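You operate a simulated robot arm through the tools that you are given. There is no shell and no other tool. Be economical: measure what you need, move in short steps, check, and stop when the job is done.

You run a simulated two-armed robot. Do the job below in one go: nothing can be reset, and whatever is moved stays where it is left.

## Task
Wipe the crumbs off both pulled-out chairs, then push them in.
Fine: use the black cloth and put it back. What is to be rubbed or washed off counts as gone when no trace of it is left.
Where things are to end (x, y in the base frame): dresser-side chair within 60 mm of [750, 470]; end chair within 60 mm of [1000, 50].

The check looks at the end state, three seconds after you hand in, the way a careful person would. Anything else that was tipped, shoved, dropped, spilled or broken makes it a failure. Flat cloth is picked up by pressing the open fingertips on it (5 to 10 N) and closing them slowly along it; thin cloth reads only 2 to 8 mm in the jaws.

## Robot
Two 7-joint arms with two-finger parallel grippers on one trunk, on a base that drives. Base frame: it is fixed to the floor where the robot stands at the start and does not move with it; the origin is under the middle of the robot, x ahead of it, y to its left, z up. Lengths are in mm, angles in degrees, forces in N, time in s.
The left shoulder is at the start at [50, 165, 930], the right one opposite. Places, roughly: doorway-side chair [1250, 750, 500]; window chair [1000, 1250, 500]. Payload 3.91 kg a hand.
The TCP of each hand is the grasp point between the finger pads, 30 mm short of the fingertips. In the tool frame z runs along the fingers and y along their closing line. Largest opening 110 mm; finger width 20, thickness 10; the body of the gripper, 48 by 112 mm, starts 55 mm behind the TCP.
Orientation is told as [roll, pitch, yaw] about the base's x, y, z axes, in that order, counted from this pose: with the fingers straight down and closing along the base's y, the tool's x points along the base's -x, its y along +y and its z along -z.

## Interface
- The arms move only by the tool apply_moves. It takes "left_rows", "right_rows" or both (then of equal length, played together; a hand with none holds still); each is a list that holds one entry, the list of rows, each a list of 7 numbers: the shift along the tool's x, y, z in m, then the turn, a rotation vector about the tool's x, y, z in degrees, then the closure, from 0 (fully open) to 1 (shut). In form: [[[dx, dy, dz, wx, wy, wz, claw], ...]]. A call has 1 to 20 rows; each row is the pose to reach, as a shift and turn from the pose commanded when the call began, along the tool's axes at that moment. A row lasts 0.2 s, in which the tool goes at most 50 mm and 8.6 degrees; a call with a longer step from one row to the next is refused whole, and so is a gripper value outside its range. A pose out of reach is approached as far as the arm can. The call stops where the force on the tool passes 90 N (or 10 N more than at its start, if that is more) or the arm is blocked; 0.2 s more then pass. The fingers move at their own pace (about 45 mm/s each) and stop on an object; they squeeze with about 29 N. The grip force told is the motor's: it shows also when the fingers shut on nothing. Time passes only in rows, and 0.2 s behind the last, so rows that repeat a pose let the fingers close. The reply holds the time, the measured pose of the TCP, the force on the tool along the base axes, the opening and the grip force, in the units named above and with some noise, with the torque about the TCP (base axes, N m) and any sound that the robot's microphone picked up.
- Cameras (640 x 400 px; columns grow to the right, rows downward): "scene" is now at [110.6, 38, 1105]; the picture's right is [0.44, -0.90, 0.00], its down [-0.48, -0.23, -0.85] and it looks along [0.76, 0.37, -0.53] (base axes); focal length 214 px, centre (320, 200). "left" rides on the left gripper at [72, -17, -103] in its tool frame; the picture's right is [0.23, 0.97, 0.00], its down [-0.76, 0.18, -0.62] and it looks along [-0.61, 0.14, 0.78] (tool axes); focal length 222 px, centre (320, 200). "right" rides on the right gripper at [72, 17, -103] in its tool frame; the picture's right is [-0.23, 0.97, 0.00], its down [-0.76, -0.18, -0.62] and it looks along [-0.61, -0.14, 0.78] (tool axes); focal length 222 px, centre (320, 200). There is no depth. A picture from a camera that has moved, and an enlarged one, comes with that camera's place and axes in the base frame and with its lens.
- snapshot(camera): a new picture of that camera. No time passes.
- lift_body(by): slides the trunk up (or, below 0, down) by that many mm; the arms and the scene camera ride with it, the base frame stays. It gives what a move gives, with no picture.
- steer(legs): drives the robot by 1 to 6 legs, each [ahead, left, turn to the left] in mm, mm and degrees, along the robot's own axes; the way and the turn of a leg run together, so that a leg with both is an arc; at most 1500 mm and 180 degrees a leg. The arms and the cameras ride along, it lands a little off, and it stops where it bumps. It gives what a move gives.
- aim_head(pan, tilt): turns the head with the scene camera to pan (to the left, within 80 degrees either way) and tilt (down, from -29 to 69), counted from straight ahead of the robot. It gives what a move gives.
- close_up(camera, box): a new picture of the part [left, top, right, bottom] of that camera's present view, enlarged. No time passes.
- close_job(): hands the job in; it is judged then, once.

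Go step by step. Nothing tells you exact positions but the pictures and the camera data: compare them with the known pose of the tool, close in by small moves and look again before you grip or let go. The budget is 120 turns and 108 pictures, counting those below and the enlarged ones. Unless the task says otherwise, let go and move clear before handing in, and close with one line.

The tools are called after "Call:" as a command line: name --argument value ..., lists and objects as JSON in quotes. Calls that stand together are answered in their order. apply_moves: Moves the arms, as the interface text tells. Its arguments: {"type":"object","properties":{"left_rows":{"type":"array"},"right_rows":{"type":"array"}},"required":[]} The other tools are called the same way: lift_body (by) slides the trunk up or down; steer (legs) drives the base; aim_head (pan, tilt) turns the head that bears the scene camera; snapshot (camera) takes a picture; close_up (camera, box) takes an enlarged picture of a part of a camera's view; close_job () hands the job in.

At the start:

```text
t: 0.0
left_tcp_pos: [453.1, 388.6, 997.8]
left_ee_rot: [0.0, 0.0, 0.1]
left_contact_force: [-0.6, -0.5, -0.2]
left_moment: [-0.01, 0.0, 0.02]
left_gripper_width: 109.9
left_grip_force: 0.1
right_tcp_pos: [468.7, -48.3, 1068.9]
right_ee_rot: [0.0, 0.0, 0.0]
right_contact_force: [0.9, -0.5, -0.5]
right_moment: [0.01, -0.03, -0.03]
right_gripper_width: 110.1
right_grip_force: 0.1
trunk travel left (down, up): [-150.0, 353.0]
robot x, y, heading: [-0.3, 1.1, -0.0]
head pan, tilt: [25.9, 32.3]
```

scene: 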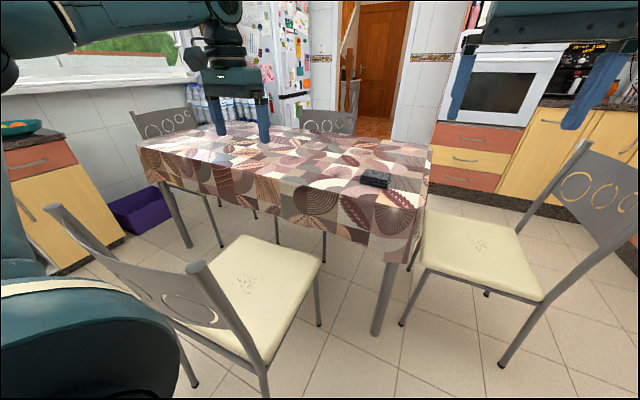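
right: 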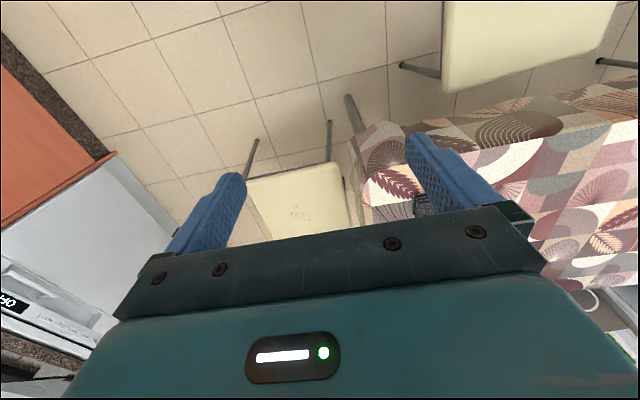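
left: 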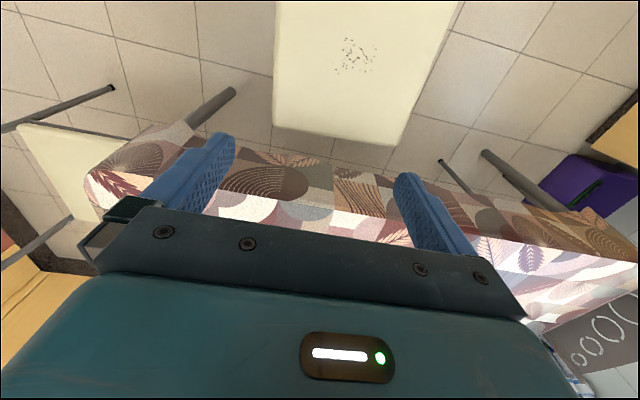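

I see two pulled-out chairs with crumbs: the dresser-side one with crumbs near (420, 475), the end one with crumbs near (1010, -275). A black thing, probably the cloth, lies on the table near (840, 165). I'll look closer.

Call:
close_up --camera "scene" --box '[330, 140, 450, 215]'

Call:
close_up --camera "scene" --box '[20, 180, 340, 400]'

Call:
close_up --camera "scene" --box '[380, 120, 640, 380]'

```text
5.33 times, centred on (390, 178) of scene
camera zoom: at [110.6, 38.0, 1105.0], right [0.44, -0.9, 0.0], down [-0.48, -0.23, -0.85], along [0.76, 0.37, -0.53], focal length 1144 px, centre (-53, 320)
```

zoom: 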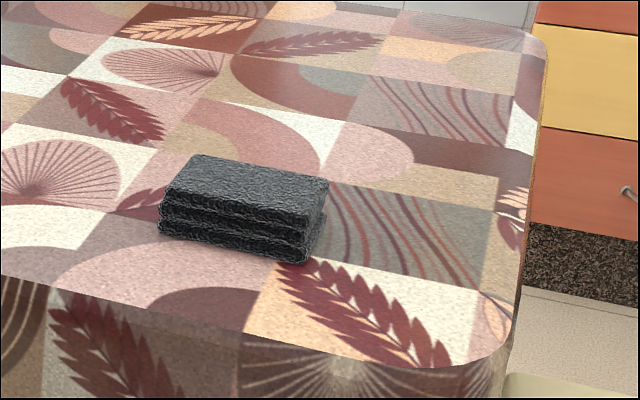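

```text
1.82 times, centred on (180, 290) of scene
camera zoom: at [110.6, 38.0, 1105.0], right [0.44, -0.9, 0.0], down [-0.48, -0.23, -0.85], along [0.76, 0.37, -0.53], focal length 390 px, centre (574, 36)
```

zoom: 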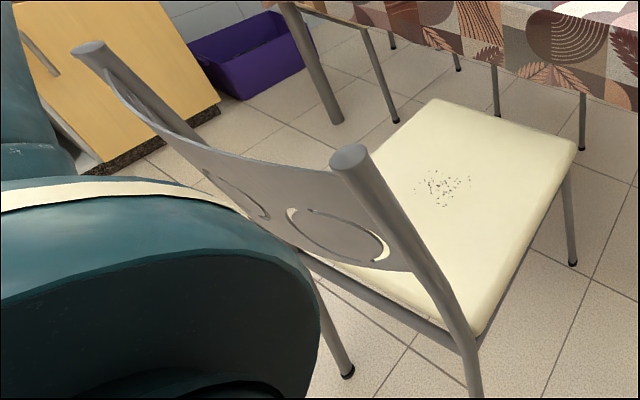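

```text
1.54 times, centred on (510, 250) of scene
camera zoom: at [110.6, 38.0, 1105.0], right [0.44, -0.9, 0.0], down [-0.48, -0.23, -0.85], along [0.76, 0.37, -0.53], focal length 330 px, centre (28, 123)
```

zoom: 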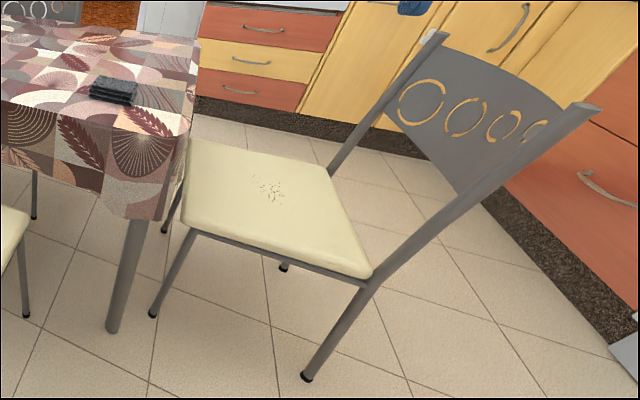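

The black item is a folded cloth, about 80 × 97 × 30 mm, near (822, 158) on the table. The feet put the chairs at about (410, 472) and (1005, -280). I'll drive clear of the chairs to around (300, -150), then look down at the cloth.

Call:
steer --legs '[[0, -150, 0], [300, 0, 0]]'

Call:
aim_head --pan 15 --tilt 42

Call:
snapshot --camera "scene"

Call:
snapshot --camera "left"

```text
t: 3.0
left_tcp_pos: [749.4, 239.1, 996.7]
left_ee_rot: [0.0, -0.1, -0.1]
left_contact_force: [0.0, -0.1, -0.2]
left_moment: [0.01, -0.01, 0.02]
left_gripper_width: 110.3
left_grip_force: 0.1
right_tcp_pos: [764.7, -199.9, 1069.5]
right_ee_rot: [0.1, 0.1, -0.1]
right_contact_force: [0.5, -0.2, 0.5]
right_moment: [0.02, 0.01, 0.0]
right_gripper_width: 109.9
right_grip_force: 0.0
trunk travel left (down, up): [-150.0, 353.0]
robot x, y, heading: [296.2, -148.9, -0.1]
head pan, tilt: [25.9, 32.3]
```

```text
t: 3.7
left_tcp_pos: [749.6, 238.8, 997.2]
left_ee_rot: [0.0, 0.0, -0.2]
left_contact_force: [-0.1, 0.7, 1.5]
left_moment: [0.02, 0.0, 0.02]
left_gripper_width: 109.9
left_grip_force: 0.0
right_tcp_pos: [763.6, -199.6, 1070.2]
right_ee_rot: [0.1, 0.0, -0.2]
right_contact_force: [0.5, 0.4, -0.5]
right_moment: [0.02, 0.03, 0.01]
right_gripper_width: 110.1
right_grip_force: 0.1
trunk travel left (down, up): [-150.0, 353.0]
robot x, y, heading: [297.9, -149.6, -0.1]
head pan, tilt: [15.0, 42.0]
```

```text
101 pictures are left
camera scene: at [407.1, -130.5, 1090.3], right [0.26, -0.97, 0.0], down [-0.65, -0.17, -0.74], along [0.72, 0.19, -0.67], focal length 214 px, centre (320, 200)
```

scene: 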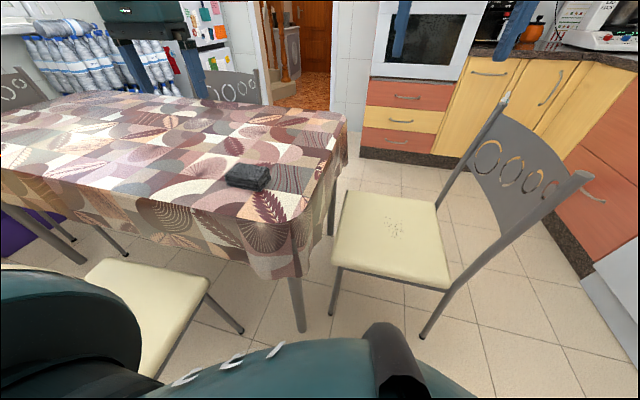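

```text
100 pictures are left
camera left: at [676.6, 222.1, 1102.4], right [-0.23, 0.97, 0.0], down [0.76, 0.18, 0.62], along [0.61, 0.14, -0.78], focal length 222 px, centre (320, 200)
```

left: 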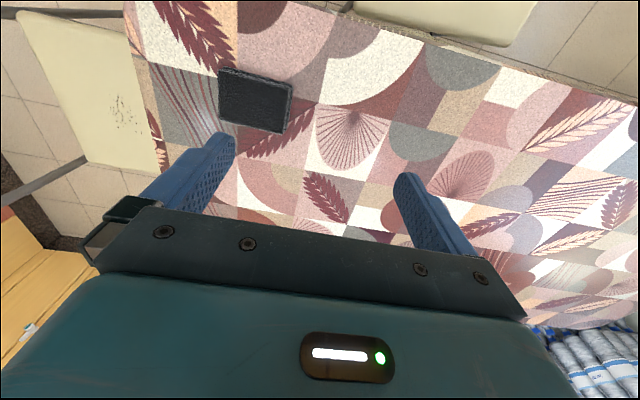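

Triangulating from both cameras puts the cloth at x 746–812 and y 110–200, top at z ≈ 790, so the table is at about 760. I'll move the left hand above it, turned 90° so it closes along x.

Call:
apply_moves --left_rows '[[[-0.003, -0.008, 0.0, 0, 0, -8.2, 0], [-0.006, -0.016, 0.0, 0, 0, -16.4, 0], [-0.009, -0.024, 0.01, 0, 0, -24.6, 0], [-0.012, -0.032, 0.02, 0, 0, -32.8, 0], [-0.015, -0.04, 0.03, 0, 0, -41, 0], [-0.018, -0.048, 0.04, 0, 0, -49.2, 0], [-0.021, -0.056, 0.05, 0, 0, -57.4, 0], [-0.024, -0.064, 0.06, 0, 0, -65.6, 0], [-0.027, -0.072, 0.07, 0, 0, -73.8, 0], [-0.029, -0.08, 0.08, 0, 0, -82, 0], [-0.0295, -0.085, 0.09, 0, 0, -90, 0], [-0.0295, -0.085, 0.1, 0, 0, -90, 0]]]'

Call:
snapshot --camera "left"

Call:
snapshot --camera "scene"

```text
t: 6.3
left_tcp_pos: [779.8, 153.7, 897.2]
left_ee_rot: [0.0, -0.1, 90.0]
left_contact_force: [0.5, -0.6, -0.4]
left_moment: [0.0, -0.01, 0.04]
left_gripper_width: 109.9
left_grip_force: 0.1
right_tcp_pos: [764.4, -200.5, 1068.5]
right_ee_rot: [0.0, 0.0, -0.2]
right_contact_force: [1.4, 0.2, -0.7]
right_moment: [-0.03, 0.01, 0.03]
right_gripper_width: 110.0
right_grip_force: 0.1
trunk travel left (down, up): [-150.0, 353.0]
robot x, y, heading: [296.9, -149.9, -0.3]
head pan, tilt: [15.0, 42.0]
```

```text
99 pictures are left
camera left: at [795.2, 82.1, 1002.5], right [-0.97, -0.23, 0.0], down [-0.18, 0.76, 0.62], along [-0.14, 0.61, -0.78], focal length 222 px, centre (320, 200)
```

left: 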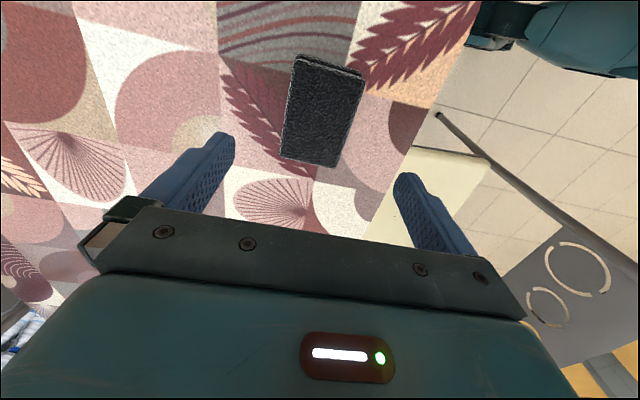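

```text
98 pictures are left
camera scene: at [407.1, -130.5, 1090.3], right [0.26, -0.97, 0.0], down [-0.65, -0.17, -0.74], along [0.72, 0.19, -0.67], focal length 214 px, centre (320, 200)
```

scene: 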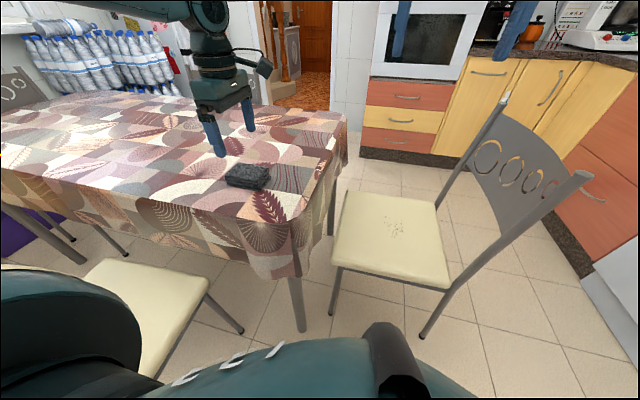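

The hand is centred over the cloth within a few mm. I'll lower it so the fingertips sit about 10 mm above the table, then look.

Call:
apply_moves --left_rows '[[[0, 0, 0.02, 0, 0, 0, 0], [0, 0, 0.04, 0, 0, 0, 0], [0, 0, 0.055, 0, 0, 0, 0], [0, 0, 0.07, 0, 0, 0, 0], [0, 0, 0.08, 0, 0, 0, 0], [0, 0, 0.088, 0, 0, 0, 0], [0, 0, 0.094, 0, 0, 0, 0], [0, 0, 0.097, 0, 0, 0, 0]]]'

Call:
close_up --camera "scene" --box '[180, 120, 310, 210]'

Call:
snapshot --camera "left"

```text
t: 8.1
left_tcp_pos: [778.8, 154.7, 800.3]
left_ee_rot: [0.0, 0.0, 90.0]
left_contact_force: [-0.6, 0.4, 0.3]
left_moment: [-0.01, -0.01, -0.02]
left_gripper_width: 109.9
left_grip_force: 0.0
right_tcp_pos: [764.5, -201.6, 1070.6]
right_ee_rot: [0.2, 0.0, -0.1]
right_contact_force: [-0.4, 0.4, 0.2]
right_moment: [-0.05, -0.02, -0.04]
right_gripper_width: 110.0
right_grip_force: 0.1
trunk travel left (down, up): [-150.0, 353.0]
robot x, y, heading: [297.8, -148.1, -0.2]
head pan, tilt: [15.0, 42.0]
```

```text
4.44 times, centred on (245, 165) of scene
camera zoom: at [407.1, -130.6, 1090.3], right [0.26, -0.97, 0.0], down [-0.65, -0.17, -0.74], along [0.72, 0.19, -0.67], focal length 953 px, centre (653, 356)
```

zoom: 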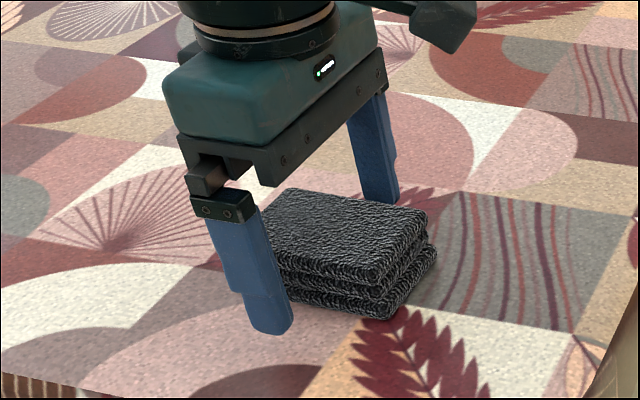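

```text
96 pictures are left
camera left: at [794.9, 82.4, 905.5], right [-0.97, -0.23, 0.0], down [-0.18, 0.76, 0.62], along [-0.14, 0.61, -0.78], focal length 222 px, centre (320, 200)
```

left: 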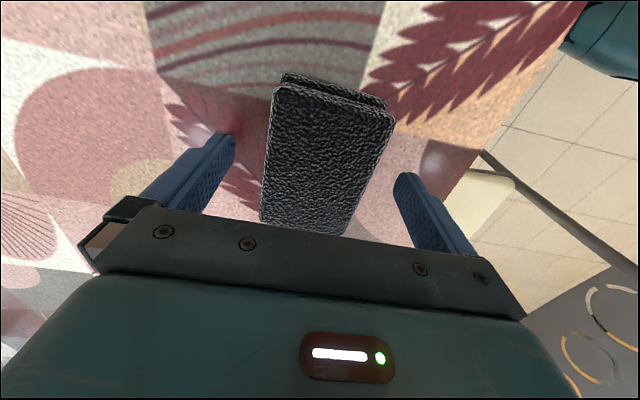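

The fingers straddle the cloth evenly, so I'll close them.

Call:
apply_moves --left_rows '[[[0, 0, 0, 0, 0, 0, 0.2], [0, 0, 0, 0, 0, 0, 0.4], [0, 0, 0, 0, 0, 0, 0.6], [0, 0, 0, 0, 0, 0, 0.8], [0, 0, 0, 0, 0, 0, 1], [0, 0, 0, 0, 0, 0, 1], [0, 0, 0, 0, 0, 0, 1], [0, 0, 0, 0, 0, 0, 1]]]'

Call:
close_up --camera "scene" --box '[180, 120, 310, 210]'

```text
t: 9.9
left_tcp_pos: [778.6, 155.1, 800.5]
left_ee_rot: [0.0, 0.0, 90.0]
left_contact_force: [-0.8, 0.6, -0.6]
left_moment: [-0.01, 0.01, -0.01]
left_gripper_width: 63.1
left_grip_force: 28.7
right_tcp_pos: [763.6, -200.2, 1069.7]
right_ee_rot: [0.0, 0.1, -0.1]
right_contact_force: [-0.2, -0.1, 0.7]
right_moment: [0.02, 0.03, -0.01]
right_gripper_width: 109.9
right_grip_force: 0.0
trunk travel left (down, up): [-150.0, 353.0]
robot x, y, heading: [293.7, -151.0, -0.3]
head pan, tilt: [15.0, 42.0]
```

```text
4.44 times, centred on (245, 165) of scene
camera zoom: at [407.1, -130.6, 1090.3], right [0.26, -0.97, 0.0], down [-0.65, -0.17, -0.74], along [0.72, 0.19, -0.67], focal length 953 px, centre (653, 356)
```

zoom: 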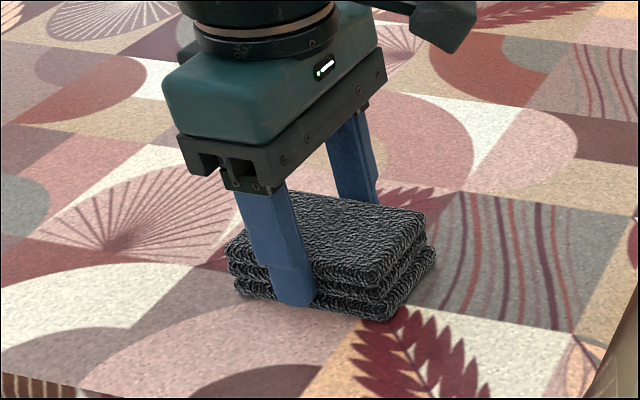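

Gripped firmly at 63 mm, from TCP (779, 155, 800), which I'll use to put it back. Now I'll lift it clear and check.

Call:
apply_moves --left_rows '[[[0, 0, -0.01, 0, 0, 0, 1], [0, 0, -0.03, 0, 0, 0, 1], [0, 0, -0.05, 0, 0, 0, 1], [0, 0, -0.075, 0, 0, 0, 1], [0, 0, -0.1, 0, 0, 0, 1], [0, 0, -0.12, 0, 0, 0, 1]]]'

Call:
aim_head --pan 50 --tilt 45

Call:
snapshot --camera "scene"

Call:
snapshot --camera "left"

```text
t: 11.3
left_tcp_pos: [776.1, 154.6, 918.3]
left_ee_rot: [0.0, 0.0, 89.9]
left_contact_force: [0.1, 0.8, 0.2]
left_moment: [0.01, -0.03, -0.01]
left_gripper_width: 0.0
left_grip_force: 29.0
right_tcp_pos: [763.7, -200.9, 1069.6]
right_ee_rot: [0.0, 0.0, -0.1]
right_contact_force: [-0.7, 0.9, 0.9]
right_moment: [-0.01, 0.0, 0.01]
right_gripper_width: 109.9
right_grip_force: 0.0
trunk travel left (down, up): [-150.0, 353.0]
robot x, y, heading: [297.5, -147.0, -0.2]
head pan, tilt: [15.0, 42.0]
```

```text
t: 12.3
left_tcp_pos: [777.3, 152.9, 919.1]
left_ee_rot: [0.0, 0.0, 89.9]
left_contact_force: [-0.3, -0.6, 0.1]
left_moment: [0.03, 0.0, -0.01]
left_gripper_width: 0.0
left_grip_force: 29.2
right_tcp_pos: [764.0, -201.5, 1070.3]
right_ee_rot: [0.0, 0.0, -0.2]
right_contact_force: [0.5, -0.4, -0.4]
right_moment: [0.0, 0.01, -0.01]
right_gripper_width: 109.9
right_grip_force: 0.0
trunk travel left (down, up): [-150.0, 353.0]
robot x, y, heading: [300.2, -149.8, 0.1]
head pan, tilt: [50.0, 45.0]
```

```text
94 pictures are left
camera scene: at [378.7, -89.9, 1085.9], right [0.76, -0.64, 0.0], down [-0.46, -0.54, -0.71], along [0.46, 0.54, -0.71], focal length 214 px, centre (320, 200)
```

scene: 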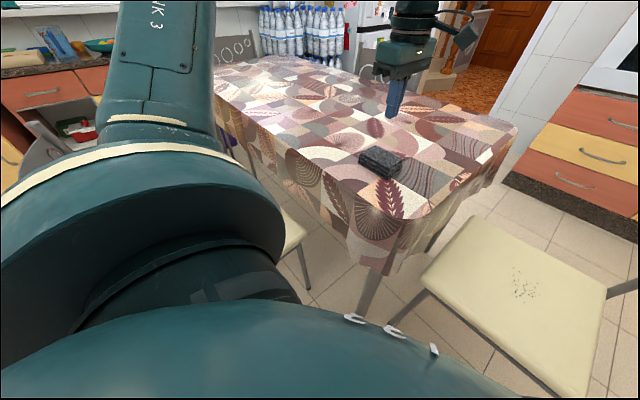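

```text
93 pictures are left
camera left: at [794.2, 81.9, 1023.4], right [-0.97, -0.23, 0.0], down [-0.18, 0.76, 0.62], along [-0.14, 0.61, -0.78], focal length 222 px, centre (320, 200)
```

left: 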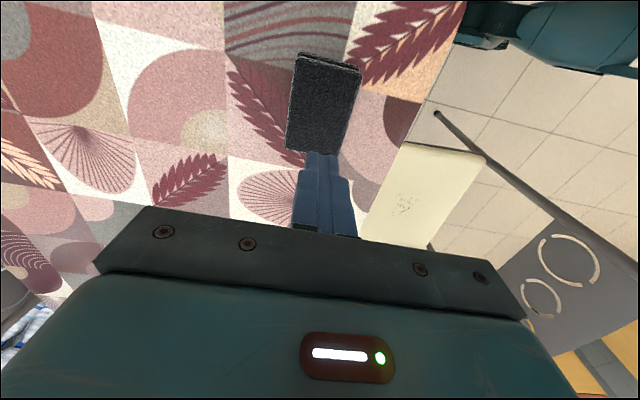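

The cloth slipped out on the lift and still lies where it was, because the grip was too shallow. I'll open and go deeper, feeling for the table with the fingertips.

Call:
apply_moves --left_rows '[[[0, 0, 0, 0, 0, 0, 0], [0, 0, 0, 0, 0, 0, 0], [0, 0, 0, 0, 0, 0, 0], [0, 0, 0, 0, 0, 0, 0], [0, 0, 0, 0, 0, 0, 0], [0, 0, 0, 0, 0, 0, 0], [0, 0, 0.03, 0, 0, 0, 0], [0, 0, 0.06, 0, 0, 0, 0], [0, 0, 0.085, 0, 0, 0, 0], [0, 0, 0.105, 0, 0, 0, 0], [0, 0, 0.117, 0, 0, 0, 0], [0, 0, 0.122, 0, 0, 0, 0], [0, 0, 0.125, 0, 0, 0, 0], [0, 0, 0.127, 0, 0, 0, 0]]]'

Call:
snapshot --camera "left"

```text
t: 15.3
left_tcp_pos: [778.9, 153.6, 793.0]
left_ee_rot: [0.0, 0.0, 89.9]
left_contact_force: [0.0, -0.8, 0.0]
left_moment: [0.02, -0.03, -0.01]
left_gripper_width: 110.2
left_grip_force: 0.0
right_tcp_pos: [764.2, -201.1, 1068.9]
right_ee_rot: [0.0, 0.0, 0.0]
right_contact_force: [-0.1, 0.1, -0.4]
right_moment: [-0.01, 0.04, 0.01]
right_gripper_width: 110.1
right_grip_force: 0.1
trunk travel left (down, up): [-150.0, 353.0]
robot x, y, heading: [294.9, -153.1, -0.2]
head pan, tilt: [50.0, 45.0]
```

```text
92 pictures are left
camera left: at [795.7, 80.7, 898.4], right [-0.97, -0.23, 0.0], down [-0.18, 0.76, 0.62], along [-0.14, 0.61, -0.78], focal length 222 px, centre (320, 200)
```

left: 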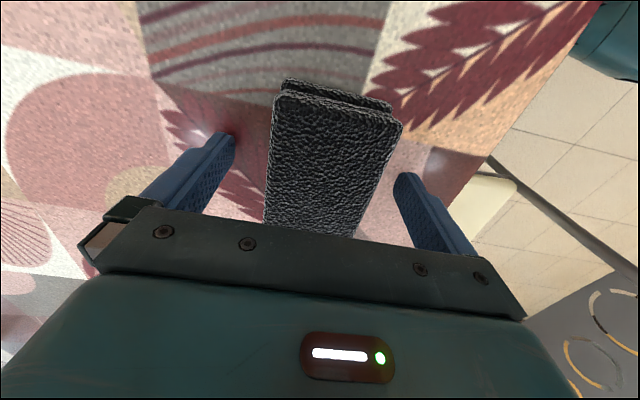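

Call:
apply_moves --left_rows '[[[0, 0, 0.001, 0, 0, 0, 0], [0, 0, 0.002, 0, 0, 0, 0], [0, 0, 0.003, 0, 0, 0, 0], [0, 0, 0.004, 0, 0, 0, 0]]]'

```text
t: 16.4
left_tcp_pos: [776.8, 153.3, 790.9]
left_ee_rot: [-0.2, 0.1, 89.9]
left_contact_force: [0.0, 0.7, 4.2]
left_moment: [0.02, 0.18, 0.02]
left_gripper_width: 110.0
left_grip_force: 0.0
right_tcp_pos: [763.7, -201.8, 1069.2]
right_ee_rot: [-0.1, -0.2, 0.0]
right_contact_force: [-0.2, 0.0, -0.7]
right_moment: [0.0, -0.01, 0.02]
right_gripper_width: 109.9
right_grip_force: 0.1
trunk travel left (down, up): [-150.0, 353.0]
robot x, y, heading: [295.4, -151.1, -0.1]
head pan, tilt: [50.0, 45.0]
```

The table is at z ≈ 760.5, touched with 4 N. I'll back off 1 mm, close at full depth, and lift slowly.

Call:
apply_moves --left_rows '[[[0, 0, -0.001, 0, 0, 0, 0.2], [0, 0, -0.001, 0, 0, 0, 0.3], [0, 0, -0.001, 0, 0, 0, 0.4], [0, 0, -0.001, 0, 0, 0, 0.5], [0, 0, -0.001, 0, 0, 0, 0.7], [0, 0, -0.001, 0, 0, 0, 1], [0, 0, -0.001, 0, 0, 0, 1], [0, 0, -0.001, 0, 0, 0, 1], [0, 0, -0.001, 0, 0, 0, 1], [0, 0, -0.001, 0, 0, 0, 1], [0, 0, -0.004, 0, 0, 0, 1], [0, 0, -0.008, 0, 0, 0, 1], [0, 0, -0.012, 0, 0, 0, 1], [0, 0, -0.016, 0, 0, 0, 1], [0, 0, -0.02, 0, 0, 0, 1]]]'

Call:
snapshot --camera "left"

Call:
close_up --camera "scene" --box '[330, 50, 480, 200]'

```text
t: 19.6
left_tcp_pos: [777.6, 153.2, 809.7]
left_ee_rot: [0.0, 0.0, 89.9]
left_contact_force: [-0.6, 0.5, -1.2]
left_moment: [0.0, -0.06, 0.01]
left_gripper_width: 63.0
left_grip_force: 29.0
right_tcp_pos: [764.7, -200.2, 1068.1]
right_ee_rot: [0.0, 0.0, 0.0]
right_contact_force: [-0.5, 0.3, 0.5]
right_moment: [-0.03, 0.0, -0.04]
right_gripper_width: 110.0
right_grip_force: 0.1
trunk travel left (down, up): [-150.0, 353.0]
robot x, y, heading: [295.4, -152.5, 0.1]
head pan, tilt: [50.0, 45.0]
```

```text
91 pictures are left
camera left: at [795.1, 81.7, 914.3], right [-0.97, -0.23, 0.0], down [-0.18, 0.76, 0.62], along [-0.14, 0.61, -0.78], focal length 222 px, centre (320, 200)
```

left: 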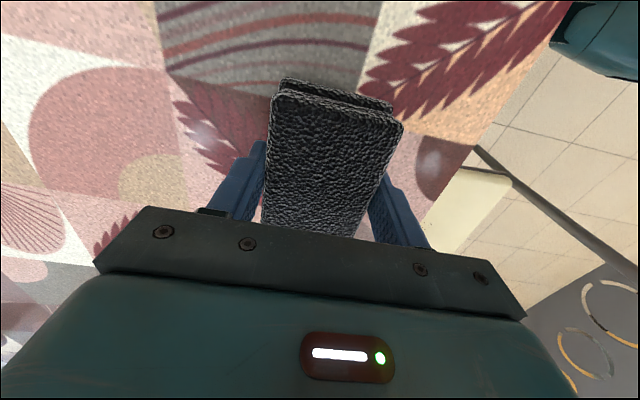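

```text
2.67 times, centred on (405, 125) of scene
camera zoom: at [378.7, -89.9, 1085.9], right [0.77, -0.64, 0.0], down [-0.46, -0.54, -0.71], along [0.46, 0.54, -0.71], focal length 572 px, centre (93, 400)
```

zoom: 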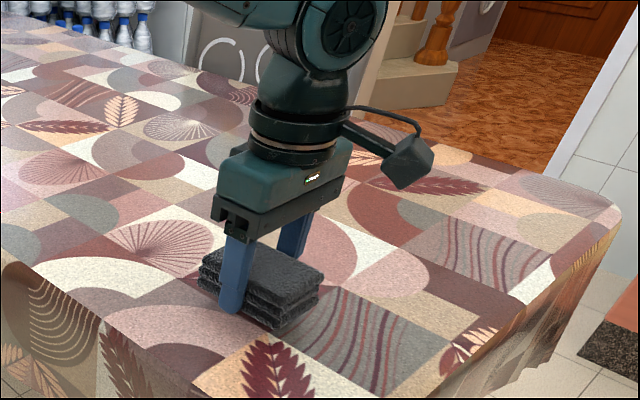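

The cloth is held now: it rose with the hand and shows about 1.2 N of weight. I'll lift on gently.

Call:
apply_moves --left_rows '[[[0, 0, -0.006, 0, 0, 0, 1], [0, 0, -0.014, 0, 0, 0, 1], [0, 0, -0.024, 0, 0, 0, 1], [0, 0, -0.034, 0, 0, 0, 1], [0, 0, -0.044, 0, 0, 0, 1], [0, 0, -0.054, 0, 0, 0, 1], [0, 0, -0.064, 0, 0, 0, 1], [0, 0, -0.074, 0, 0, 0, 1], [0, 0, -0.084, 0, 0, 0, 1], [0, 0, -0.094, 0, 0, 0, 1], [0, 0, -0.1, 0, 0, 0, 1]]]'

Call:
snapshot --camera "left"

```text
t: 21.9
left_tcp_pos: [777.9, 154.5, 909.7]
left_ee_rot: [-0.1, 0.0, 89.8]
left_contact_force: [0.3, 0.0, -0.8]
left_moment: [0.01, -0.03, 0.01]
left_gripper_width: 63.5
left_grip_force: 28.6
right_tcp_pos: [763.9, -200.8, 1068.8]
right_ee_rot: [0.0, 0.1, -0.1]
right_contact_force: [0.3, 0.8, 0.7]
right_moment: [-0.01, -0.01, 0.0]
right_gripper_width: 109.9
right_grip_force: 0.1
trunk travel left (down, up): [-150.0, 353.0]
robot x, y, heading: [298.2, -152.6, -0.1]
head pan, tilt: [50.0, 45.0]
```

```text
89 pictures are left
camera left: at [794.3, 81.7, 1014.7], right [-0.97, -0.23, 0.0], down [-0.18, 0.76, 0.62], along [-0.14, 0.61, -0.78], focal length 222 px, centre (320, 200)
```

left: 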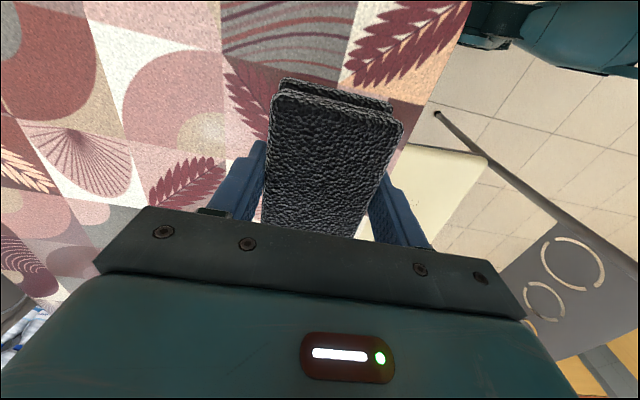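

The cloth is secure. I'll carry it over to above the dresser-side chair's crumbs.

Call:
apply_moves --left_rows '[[[-0.018, 0.02, 0, 0, 0, 0, 1], [-0.036, 0.04, 0, 0, 0, 0, 1], [-0.054, 0.06, 0, 0, 0, 0, 1], [-0.072, 0.08, 0, 0, 0, 0, 1], [-0.09, 0.1, 0, 0, 0, 0, 1], [-0.108, 0.12, 0, 0, 0, 0, 1], [-0.126, 0.14, 0, 0, 0, 0, 1], [-0.144, 0.16, 0, 0, 0, 0, 1], [-0.162, 0.18, 0, 0, 0, 0, 1], [-0.18, 0.2, 0, 0, 0, 0, 1], [-0.198, 0.22, 0, 0, 0, 0, 1], [-0.216, 0.24, 0, 0, 0, 0, 1], [-0.234, 0.26, 0, 0, 0, 0, 1], [-0.252, 0.28, 0, 0, 0, 0, 1], [-0.27, 0.3, 0, 0, 0, 0, 1], [-0.288, 0.32, 0, 0, 0, 0, 1], [-0.306, 0.34, 0, 0, 0, 0, 1], [-0.32, 0.356, 0, 0, 0, 0, 1]]]'

Call:
snapshot --camera "left"

Call:
snapshot --camera "scene"

```text
t: 25.8
left_tcp_pos: [422.6, 473.1, 908.5]
left_ee_rot: [0.0, 0.0, 89.9]
left_contact_force: [0.0, 0.0, -0.6]
left_moment: [-0.01, -0.03, -0.01]
left_gripper_width: 63.4
left_grip_force: 28.9
right_tcp_pos: [763.8, -200.5, 1069.4]
right_ee_rot: [0.1, -0.1, -0.1]
right_contact_force: [-0.4, -0.1, 0.6]
right_moment: [0.06, 0.03, -0.01]
right_gripper_width: 109.9
right_grip_force: 0.0
trunk travel left (down, up): [-150.0, 353.0]
robot x, y, heading: [295.4, -149.9, -0.2]
head pan, tilt: [50.0, 45.0]
```

```text
88 pictures are left
camera left: at [438.9, 400.6, 1014.0], right [-0.97, -0.23, 0.0], down [-0.18, 0.76, 0.62], along [-0.14, 0.61, -0.78], focal length 222 px, centre (320, 200)
```

left: 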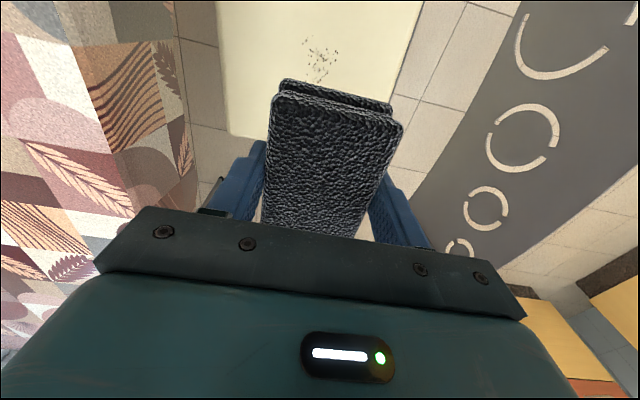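

```text
87 pictures are left
camera scene: at [378.7, -89.8, 1085.9], right [0.77, -0.64, 0.0], down [-0.46, -0.54, -0.71], along [0.46, 0.54, -0.71], focal length 214 px, centre (320, 200)
```

scene: 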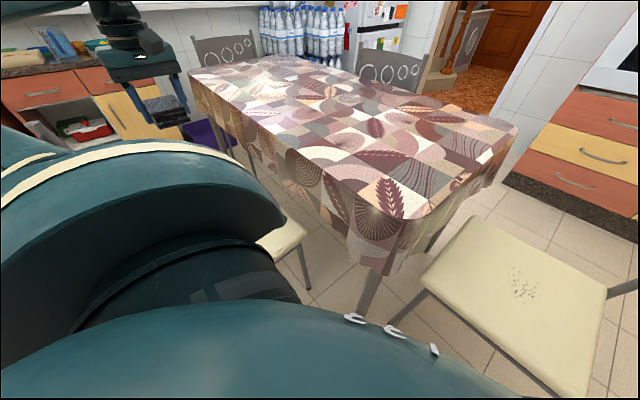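

The crumb patch spans about x 388–462 and y 425–513, with the seat near z 465. I'll descend above it and find the contact height carefully.

Call:
apply_moves --left_rows '[[[0, 0, 0.03, 0, 0, 0, 1], [0, 0, 0.065, 0, 0, 0, 1], [0, 0, 0.1, 0, 0, 0, 1], [0, 0, 0.135, 0, 0, 0, 1], [0, 0, 0.17, 0, 0, 0, 1], [0, 0, 0.205, 0, 0, 0, 1], [0, 0, 0.24, 0, 0, 0, 1], [0, 0, 0.275, 0, 0, 0, 1], [0, 0, 0.31, 0, 0, 0, 1], [0, 0, 0.335, 0, 0, 0, 1], [0, 0, 0.355, 0, 0, 0, 1], [0, 0, 0.37, 0, 0, 0, 1], [0, 0, 0.378, 0, 0, 0, 1]]]'

Call:
snapshot --camera "left"

```text
t: 28.6
left_tcp_pos: [423.9, 473.7, 531.9]
left_ee_rot: [0.0, -0.1, 89.9]
left_contact_force: [-0.1, -0.3, -0.9]
left_moment: [0.0, 0.04, -0.01]
left_gripper_width: 63.5
left_grip_force: 28.5
right_tcp_pos: [764.8, -199.3, 1070.1]
right_ee_rot: [0.0, 0.1, -0.1]
right_contact_force: [-0.2, -0.5, 0.4]
right_moment: [-0.03, 0.01, -0.02]
right_gripper_width: 110.1
right_grip_force: 0.0
trunk travel left (down, up): [-150.0, 353.0]
robot x, y, heading: [297.5, -152.6, -0.2]
head pan, tilt: [50.0, 45.0]
```

```text
86 pictures are left
camera left: at [440.1, 401.7, 636.7], right [-0.97, -0.23, 0.0], down [-0.18, 0.76, 0.62], along [-0.14, 0.61, -0.78], focal length 222 px, centre (320, 200)
```

left: 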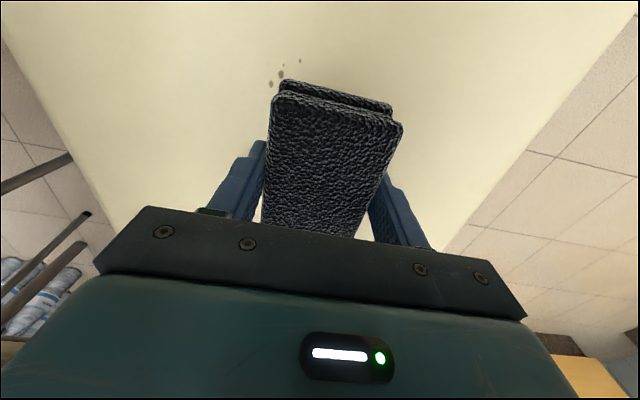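

Call:
apply_moves --left_rows '[[[0, 0, 0.01, 0, 0, 0, 1], [0, 0, 0.018, 0, 0, 0, 1], [0, 0, 0.024, 0, 0, 0, 1], [0, 0, 0.027, 0, 0, 0, 1], [0, 0, 0.029, 0, 0, 0, 1], [0, 0, 0.031, 0, 0, 0, 1]]]'

```text
t: 29.9
left_tcp_pos: [423.6, 472.7, 500.7]
left_ee_rot: [0.1, -0.1, 90.0]
left_contact_force: [-0.4, 0.6, 2.8]
left_moment: [-0.15, 0.03, -0.01]
left_gripper_width: 63.4
left_grip_force: 28.9
right_tcp_pos: [763.8, -200.8, 1069.4]
right_ee_rot: [0.0, 0.0, 0.0]
right_contact_force: [0.4, -0.6, 0.2]
right_moment: [-0.01, 0.0, 0.0]
right_gripper_width: 109.9
right_grip_force: 0.0
trunk travel left (down, up): [-150.0, 353.0]
robot x, y, heading: [295.8, -150.2, -0.2]
head pan, tilt: [50.0, 45.0]
```

Light contact, with the seat at z ≈ 470. I'll press 2 mm more and wipe in a raster.

Call:
apply_moves --left_rows '[[[0, 0, 0.001, 0, 0, 0, 1], [0, 0, 0.002, 0, 0, 0, 1], [-0.02, 0, 0.002, 0, 0, 0, 1], [-0.04, 0, 0.002, 0, 0, 0, 1], [-0.05, 0.015, 0.002, 0, 0, 0, 1], [-0.05, 0.035, 0.002, 0, 0, 0, 1], [-0.03, 0.035, 0.002, 0, 0, 0, 1], [-0.01, 0.035, 0.002, 0, 0, 0, 1], [0.01, 0.035, 0.002, 0, 0, 0, 1], [0.03, 0.035, 0.002, 0, 0, 0, 1], [0.05, 0.035, 0.002, 0, 0, 0, 1], [0.05, 0.015, 0.002, 0, 0, 0, 1], [0.05, -0.005, 0.002, 0, 0, 0, 1], [0.05, -0.025, 0.002, 0, 0, 0, 1], [0.05, -0.04, 0.002, 0, 0, 0, 1], [0.03, -0.04, 0.002, 0, 0, 0, 1], [0.01, -0.04, 0.002, 0, 0, 0, 1], [-0.01, -0.04, 0.002, 0, 0, 0, 1], [-0.03, -0.04, 0.002, 0, 0, 0, 1], [-0.05, -0.04, 0.002, 0, 0, 0, 1]]]'

Call:
snapshot --camera "left"

```text
t: 34.1
left_tcp_pos: [463.1, 524.7, 501.2]
left_ee_rot: [0.0, -0.1, 90.0]
left_contact_force: [-0.4, -4.4, 9.1]
left_moment: [-0.07, -0.13, -0.1]
left_gripper_width: 63.4
left_grip_force: 29.0
right_tcp_pos: [764.2, -201.6, 1068.4]
right_ee_rot: [0.2, -0.1, -0.1]
right_contact_force: [-0.4, 0.3, 0.0]
right_moment: [0.0, -0.01, -0.01]
right_gripper_width: 110.0
right_grip_force: 0.0
trunk travel left (down, up): [-150.0, 353.0]
robot x, y, heading: [295.5, -149.5, -0.1]
head pan, tilt: [50.0, 45.0]
```

```text
85 pictures are left
camera left: at [479.6, 451.4, 605.0], right [-0.97, -0.23, 0.0], down [-0.18, 0.76, 0.62], along [-0.14, 0.61, -0.78], focal length 222 px, centre (320, 200)
```

left: 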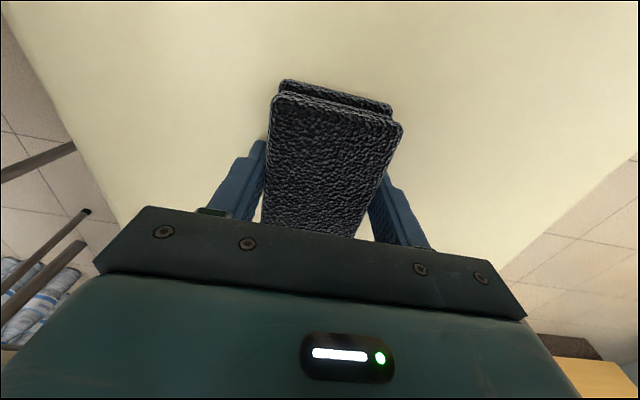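

Force is about 9 N and the uncovered area looks clean. I'll go over it once more in a crossing pattern, then lift and inspect.

Call:
apply_moves --left_rows '[[[0, 0.02, 0, 0, 0, 0, 1], [0, 0.04, 0, 0, 0, 0, 1], [0, 0.06, 0, 0, 0, 0, 1], [0, 0.08, 0, 0, 0, 0, 1], [0.025, 0.08, 0, 0, 0, 0, 1], [0.05, 0.06, 0, 0, 0, 0, 1], [0.05, 0.04, 0, 0, 0, 0, 1], [0.05, 0.02, 0, 0, 0, 0, 1], [0.05, 0.0, 0, 0, 0, 0, 1], [0.075, 0.0, 0, 0, 0, 0, 1], [0.1, 0.02, 0, 0, 0, 0, 1], [0.1, 0.04, 0, 0, 0, 0, 1], [0.1, 0.06, 0, 0, 0, 0, 1], [0.1, 0.08, 0, 0, 0, 0, 1], [0.1, 0.08, -0.02, 0, 0, 0, 1], [0.1, 0.06, -0.05, 0, 0, 0, 1], [0.1, 0.05, -0.09, 0, 0, 0, 1], [0.1, 0.04, -0.13, 0, 0, 0, 1], [0.12, 0.04, -0.16, 0, 0, 0, 1], [0.14, 0.04, -0.2, 0, 0, 0, 1]]]'

Call:
snapshot --camera "left"

```text
t: 38.4
left_tcp_pos: [422.3, 382.9, 699.2]
left_ee_rot: [0.0, 0.1, 89.9]
left_contact_force: [0.0, -0.5, -0.3]
left_moment: [0.0, -0.04, -0.03]
left_gripper_width: 63.3
left_grip_force: 29.1
right_tcp_pos: [764.4, -201.1, 1068.9]
right_ee_rot: [0.0, 0.0, -0.2]
right_contact_force: [0.2, 0.6, 0.5]
right_moment: [-0.02, -0.02, -0.01]
right_gripper_width: 110.0
right_grip_force: 0.1
trunk travel left (down, up): [-150.0, 353.0]
robot x, y, heading: [295.3, -149.1, -0.2]
head pan, tilt: [50.0, 45.0]
```

```text
84 pictures are left
camera left: at [439.6, 311.1, 804.2], right [-0.97, -0.23, 0.0], down [-0.18, 0.76, 0.62], along [-0.14, 0.61, -0.78], focal length 222 px, centre (320, 200)
```

left: 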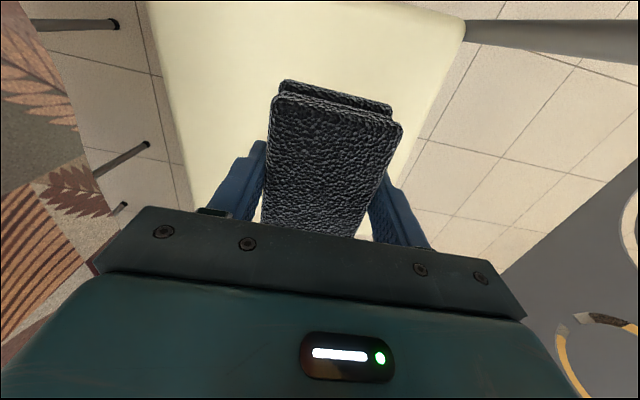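

The cloth blocks part of the view. I'll rise back to the earlier vantage to inspect the whole patch.

Call:
apply_moves --left_rows '[[[-0.02, 0, -0.03, 0, 0, 0, 1], [-0.04, 0, -0.06, 0, 0, 0, 1], [-0.06, 0, -0.095, 0, 0, 0, 1], [-0.08, 0, -0.13, 0, 0, 0, 1], [-0.09, 0, -0.165, 0, 0, 0, 1], [-0.1, 0, -0.2, 0, 0, 0, 1], [-0.1, 0, -0.21, 0, 0, 0, 1]]]'

Call:
close_up --camera "left" --box '[200, 0, 440, 150]'

```text
t: 40.0
left_tcp_pos: [424.1, 484.3, 907.9]
left_ee_rot: [0.1, -0.1, 89.9]
left_contact_force: [0.1, 0.9, -1.1]
left_moment: [-0.01, 0.01, -0.02]
left_gripper_width: 63.5
left_grip_force: 29.0
right_tcp_pos: [763.8, -200.0, 1068.3]
right_ee_rot: [0.0, 0.0, -0.2]
right_contact_force: [0.1, 0.3, -0.1]
right_moment: [0.01, -0.04, -0.01]
right_gripper_width: 110.1
right_grip_force: 0.1
trunk travel left (down, up): [-150.0, 353.0]
robot x, y, heading: [296.9, -150.7, -0.3]
head pan, tilt: [50.0, 45.0]
```

```text
2.67 times, centred on (320, 75) of left
camera zoom: at [440.0, 412.0, 1013.7], right [-0.97, -0.23, 0.0], down [-0.18, 0.76, 0.62], along [-0.14, 0.61, -0.78], focal length 592 px, centre (320, 533)
```

zoom: 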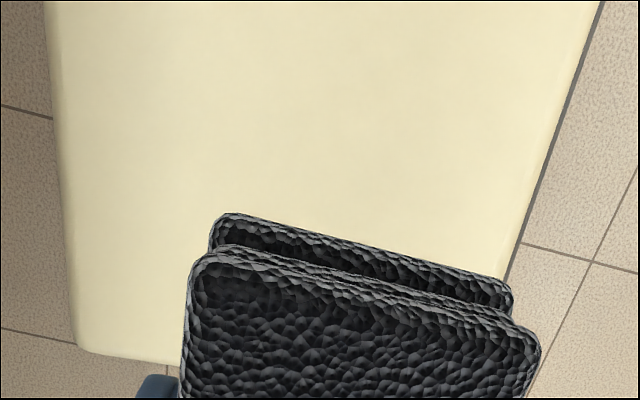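

The dresser-side seat is clean. Now I'll bring the cloth in front of the body and drive toward the end chair.

Call:
apply_moves --left_rows '[[[0.022, -0.016, 0, 0, 0, 0, 1], [0.045, -0.032, 0, 0, 0, 0, 1], [0.068, -0.048, 0, 0, 0, 0, 1], [0.09, -0.064, 0, 0, 0, 0, 1], [0.113, -0.08, 0, 0, 0, 0, 1], [0.136, -0.096, 0, 0, 0, 0, 1], [0.158, -0.112, 0, 0, 0, 0, 1], [0.181, -0.128, 0, 0, 0, 0, 1], [0.204, -0.144, 0, 0, 0, 0, 1], [0.226, -0.16, 0, 0, 0, 0, 1], [0.249, -0.176, 0, 0, 0, 0, 1], [0.272, -0.192, 0, 0, 0, 0, 1], [0.294, -0.208, 0, 0, 0, 0, 1], [0.317, -0.224, 0, 0, 0, 0, 1], [0.34, -0.24, 0, 0, 0, 0, 1], [0.362, -0.256, 0, 0, 0, 0, 1], [0.384, -0.273, 0, 0, 0, 0, 1]]]'

Call:
steer --legs '[[0, -200, 0], [150, 0, 0]]'

Call:
aim_head --pan 0 --tilt 45

Call:
snapshot --camera "scene"

Call:
snapshot --camera "left"

```text
t: 43.5
left_tcp_pos: [697.0, 100.2, 909.3]
left_ee_rot: [-0.1, 0.1, 89.9]
left_contact_force: [0.0, 1.1, 0.1]
left_moment: [-0.02, -0.02, 0.0]
left_gripper_width: 63.4
left_grip_force: 28.9
right_tcp_pos: [763.4, -200.4, 1069.0]
right_ee_rot: [0.1, 0.1, -0.2]
right_contact_force: [0.9, -0.2, -0.8]
right_moment: [0.03, -0.02, -0.04]
right_gripper_width: 110.2
right_grip_force: 0.0
trunk travel left (down, up): [-150.0, 353.0]
robot x, y, heading: [296.9, -150.7, 0.1]
head pan, tilt: [50.0, 45.0]
```

```text
t: 46.1
left_tcp_pos: [844.9, -102.3, 909.3]
left_ee_rot: [0.0, 0.0, 89.9]
left_contact_force: [-0.1, -0.7, 0.5]
left_moment: [0.0, -0.01, 0.03]
left_gripper_width: 63.3
left_grip_force: 29.1
right_tcp_pos: [912.8, -402.3, 1070.4]
right_ee_rot: [0.0, 0.0, -0.1]
right_contact_force: [-0.4, 0.0, 0.4]
right_moment: [-0.03, 0.0, 0.01]
right_gripper_width: 110.2
right_grip_force: 0.1
trunk travel left (down, up): [-150.0, 353.0]
robot x, y, heading: [447.8, -350.8, -0.1]
head pan, tilt: [50.0, 45.0]
```

```text
t: 47.3
left_tcp_pos: [844.7, -100.6, 909.3]
left_ee_rot: [0.0, 0.0, 89.9]
left_contact_force: [-0.4, -0.1, -0.4]
left_moment: [-0.02, 0.0, -0.01]
left_gripper_width: 63.4
left_grip_force: 29.3
right_tcp_pos: [913.1, -402.5, 1070.0]
right_ee_rot: [-0.1, 0.0, -0.2]
right_contact_force: [-0.9, 0.1, -0.3]
right_moment: [-0.01, 0.01, -0.04]
right_gripper_width: 110.2
right_grip_force: 0.1
trunk travel left (down, up): [-150.0, 353.0]
robot x, y, heading: [445.6, -349.9, -0.2]
head pan, tilt: [0.0, 45.0]
```

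```text
82 pictures are left
camera scene: at [555.7, -353.2, 1085.9], right [0.0, -1.0, 0.0], down [-0.71, 0.0, -0.71], along [0.71, 0.0, -0.71], focal length 214 px, centre (320, 200)
```

scene: 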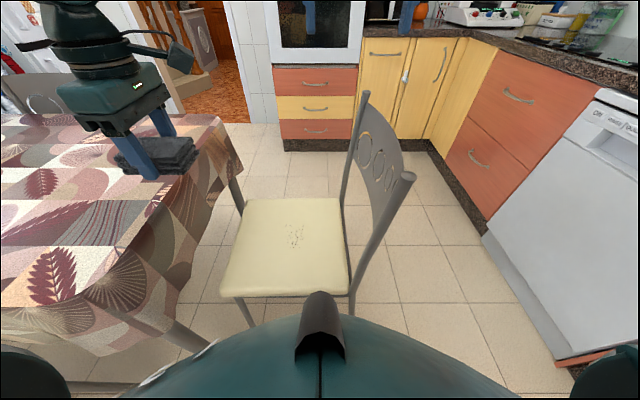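

```text
81 pictures are left
camera left: at [860.9, -173.8, 1013.8], right [-0.97, -0.23, 0.0], down [-0.18, 0.76, 0.62], along [-0.14, 0.61, -0.78], focal length 222 px, centre (320, 200)
```

left: 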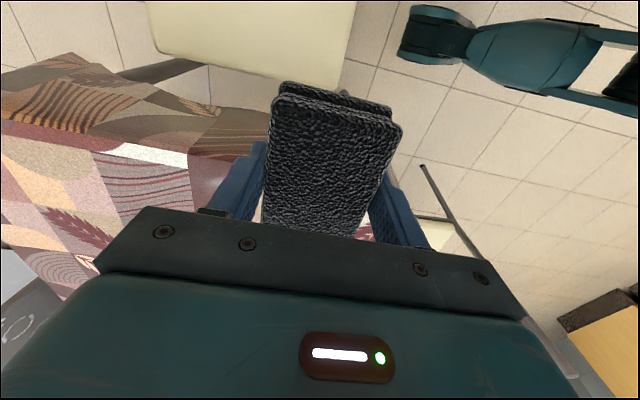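

The end chair's crumbs are centred near (998, -264), spanning about x 938–1057. I'll tuck the right hand away and bring the cloth above them.

Call:
apply_moves --right_rows '[[[0.02, -0.02, 0, 0, 0, 0, 0], [0.05, -0.05, 0, 0, 0, 0, 0], [0.08, -0.08, 0, 0, 0, 0, 0], [0.11, -0.11, 0, 0, 0, 0, 0], [0.13, -0.13, 0, 0, 0, 0, 0], [0.15, -0.15, 0, 0, 0, 0, 0], [0.15, -0.15, 0, 0, 0, 0, 0], [0.15, -0.15, 0, 0, 0, 0, 0], [0.15, -0.15, 0, 0, 0, 0, 0], [0.15, -0.15, 0, 0, 0, 0, 0], [0.15, -0.15, 0, 0, 0, 0, 0], [0.15, -0.15, 0, 0, 0, 0, 0]]]' --left_rows '[[[0, 0, 0, 0, 0, 0, 1], [0, 0, 0, 0, 0, 0, 1], [0, 0, 0, 0, 0, 0, 1], [0.02, -0.018, 0, 0, 0, 0, 1], [0.04, -0.036, 0, 0, 0, 0, 1], [0.06, -0.054, 0, 0, 0, 0, 1], [0.08, -0.072, 0, 0, 0, 0, 1], [0.1, -0.09, 0, 0, 0, 0, 1], [0.12, -0.108, 0, 0, 0, 0, 1], [0.14, -0.126, 0, 0, 0, 0, 1], [0.155, -0.144, 0, 0, 0, 0, 1], [0.164, -0.153, 0, 0, 0, 0, 1]]]'

Call:
snapshot --camera "left"

Call:
snapshot --camera "scene"

```text
t: 49.9
left_tcp_pos: [937.5, -193.6, 892.9]
left_ee_rot: [-0.1, 0.0, 89.8]
left_contact_force: [0.9, 0.5, -1.0]
left_moment: [0.03, 0.02, -0.01]
left_gripper_width: 63.4
left_grip_force: 29.0
left hand out of reach, approached as far as the arm can: row 8, 9, 10, 11, 12
right_tcp_pos: [761.3, -552.0, 1069.3]
right_ee_rot: [0.0, -0.1, -0.1]
right_contact_force: [0.8, -0.2, 0.6]
right_moment: [0.02, 0.0, 0.02]
right_gripper_width: 109.8
right_grip_force: 0.0
trunk travel left (down, up): [-150.0, 353.0]
robot x, y, heading: [444.4, -350.5, -0.2]
head pan, tilt: [0.0, 45.0]
```

```text
80 pictures are left
camera left: at [953.8, -267.2, 997.6], right [-0.97, -0.23, 0.0], down [-0.18, 0.76, 0.62], along [-0.14, 0.61, -0.78], focal length 222 px, centre (320, 200)
```

left: 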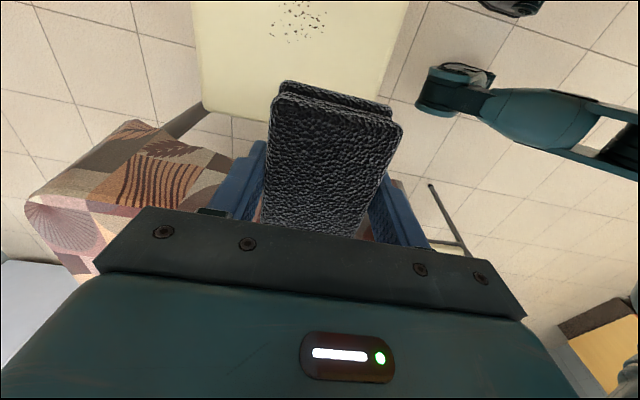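

```text
79 pictures are left
camera scene: at [556.0, -353.2, 1085.9], right [0.0, -1.0, 0.0], down [-0.71, 0.0, -0.71], along [0.71, 0.0, -0.71], focal length 214 px, centre (320, 200)
```

scene: 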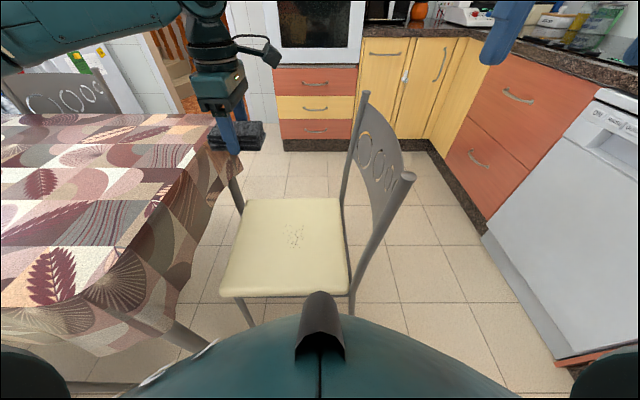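

At this height the arm is short by about 60 mm. Rather than drive nearer the chair, I'll raise the trunk so the cloth clears the chair back. Then I'll turn right 50° to bring the left shoulder forward.

Call:
lift_body --by 250

Call:
steer --legs '[[0, 0, -50]]'

Call:
aim_head --pan 50 --tilt 55

Call:
snapshot --camera "scene"

```text
t: 52.5
left_tcp_pos: [936.8, -194.1, 1142.9]
left_ee_rot: [0.1, -0.1, 89.9]
left_contact_force: [0.5, 0.6, 0.0]
left_moment: [0.01, 0.01, -0.01]
left_gripper_width: 63.0
left_grip_force: 29.2
right_tcp_pos: [760.9, -553.1, 1317.4]
right_ee_rot: [0.0, 0.1, 0.0]
right_contact_force: [0.0, -0.4, -0.3]
right_moment: [-0.01, 0.01, 0.0]
right_gripper_width: 110.0
right_grip_force: 0.0
trunk travel left (down, up): [-400.0, 103.0]
robot x, y, heading: [445.1, -352.8, -0.3]
head pan, tilt: [0.0, 45.0]
```

```text
t: 55.2
left_tcp_pos: [874.6, -637.1, 1143.8]
left_ee_rot: [0.0, 0.1, 38.7]
left_contact_force: [0.2, 0.8, 0.5]
left_moment: [0.02, 0.0, 0.02]
left_gripper_width: 63.3
left_grip_force: 28.7
right_tcp_pos: [485.4, -724.9, 1318.4]
right_ee_rot: [0.1, -0.1, -51.3]
right_contact_force: [0.0, 0.5, 0.3]
right_moment: [0.0, 0.05, -0.01]
right_gripper_width: 110.2
right_grip_force: 0.1
trunk travel left (down, up): [-400.0, 103.0]
robot x, y, heading: [445.8, -347.7, -51.3]
head pan, tilt: [0.0, 45.0]
```

```text
t: 56.4
left_tcp_pos: [874.6, -637.6, 1142.7]
left_ee_rot: [0.0, 0.1, 38.7]
left_contact_force: [-0.7, -0.4, -0.8]
left_moment: [0.01, 0.03, 0.01]
left_gripper_width: 63.3
left_grip_force: 29.3
right_tcp_pos: [485.5, -724.5, 1318.8]
right_ee_rot: [0.0, 0.0, -51.3]
right_contact_force: [1.1, 0.4, 0.8]
right_moment: [0.01, 0.02, -0.04]
right_gripper_width: 110.0
right_grip_force: 0.1
trunk travel left (down, up): [-400.0, 103.0]
robot x, y, heading: [440.1, -352.5, -51.5]
head pan, tilt: [50.0, 55.0]
```

```text
78 pictures are left
camera scene: at [535.5, -377.7, 1322.5], right [-0.02, -1.0, 0.0], down [-0.82, 0.02, -0.57], along [0.57, -0.01, -0.82], focal length 214 px, centre (320, 200)
```

scene: 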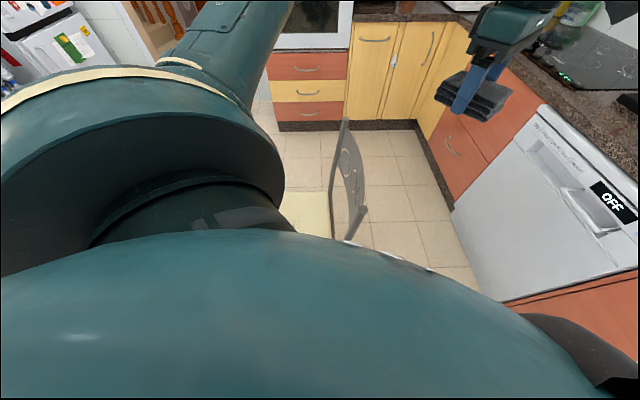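

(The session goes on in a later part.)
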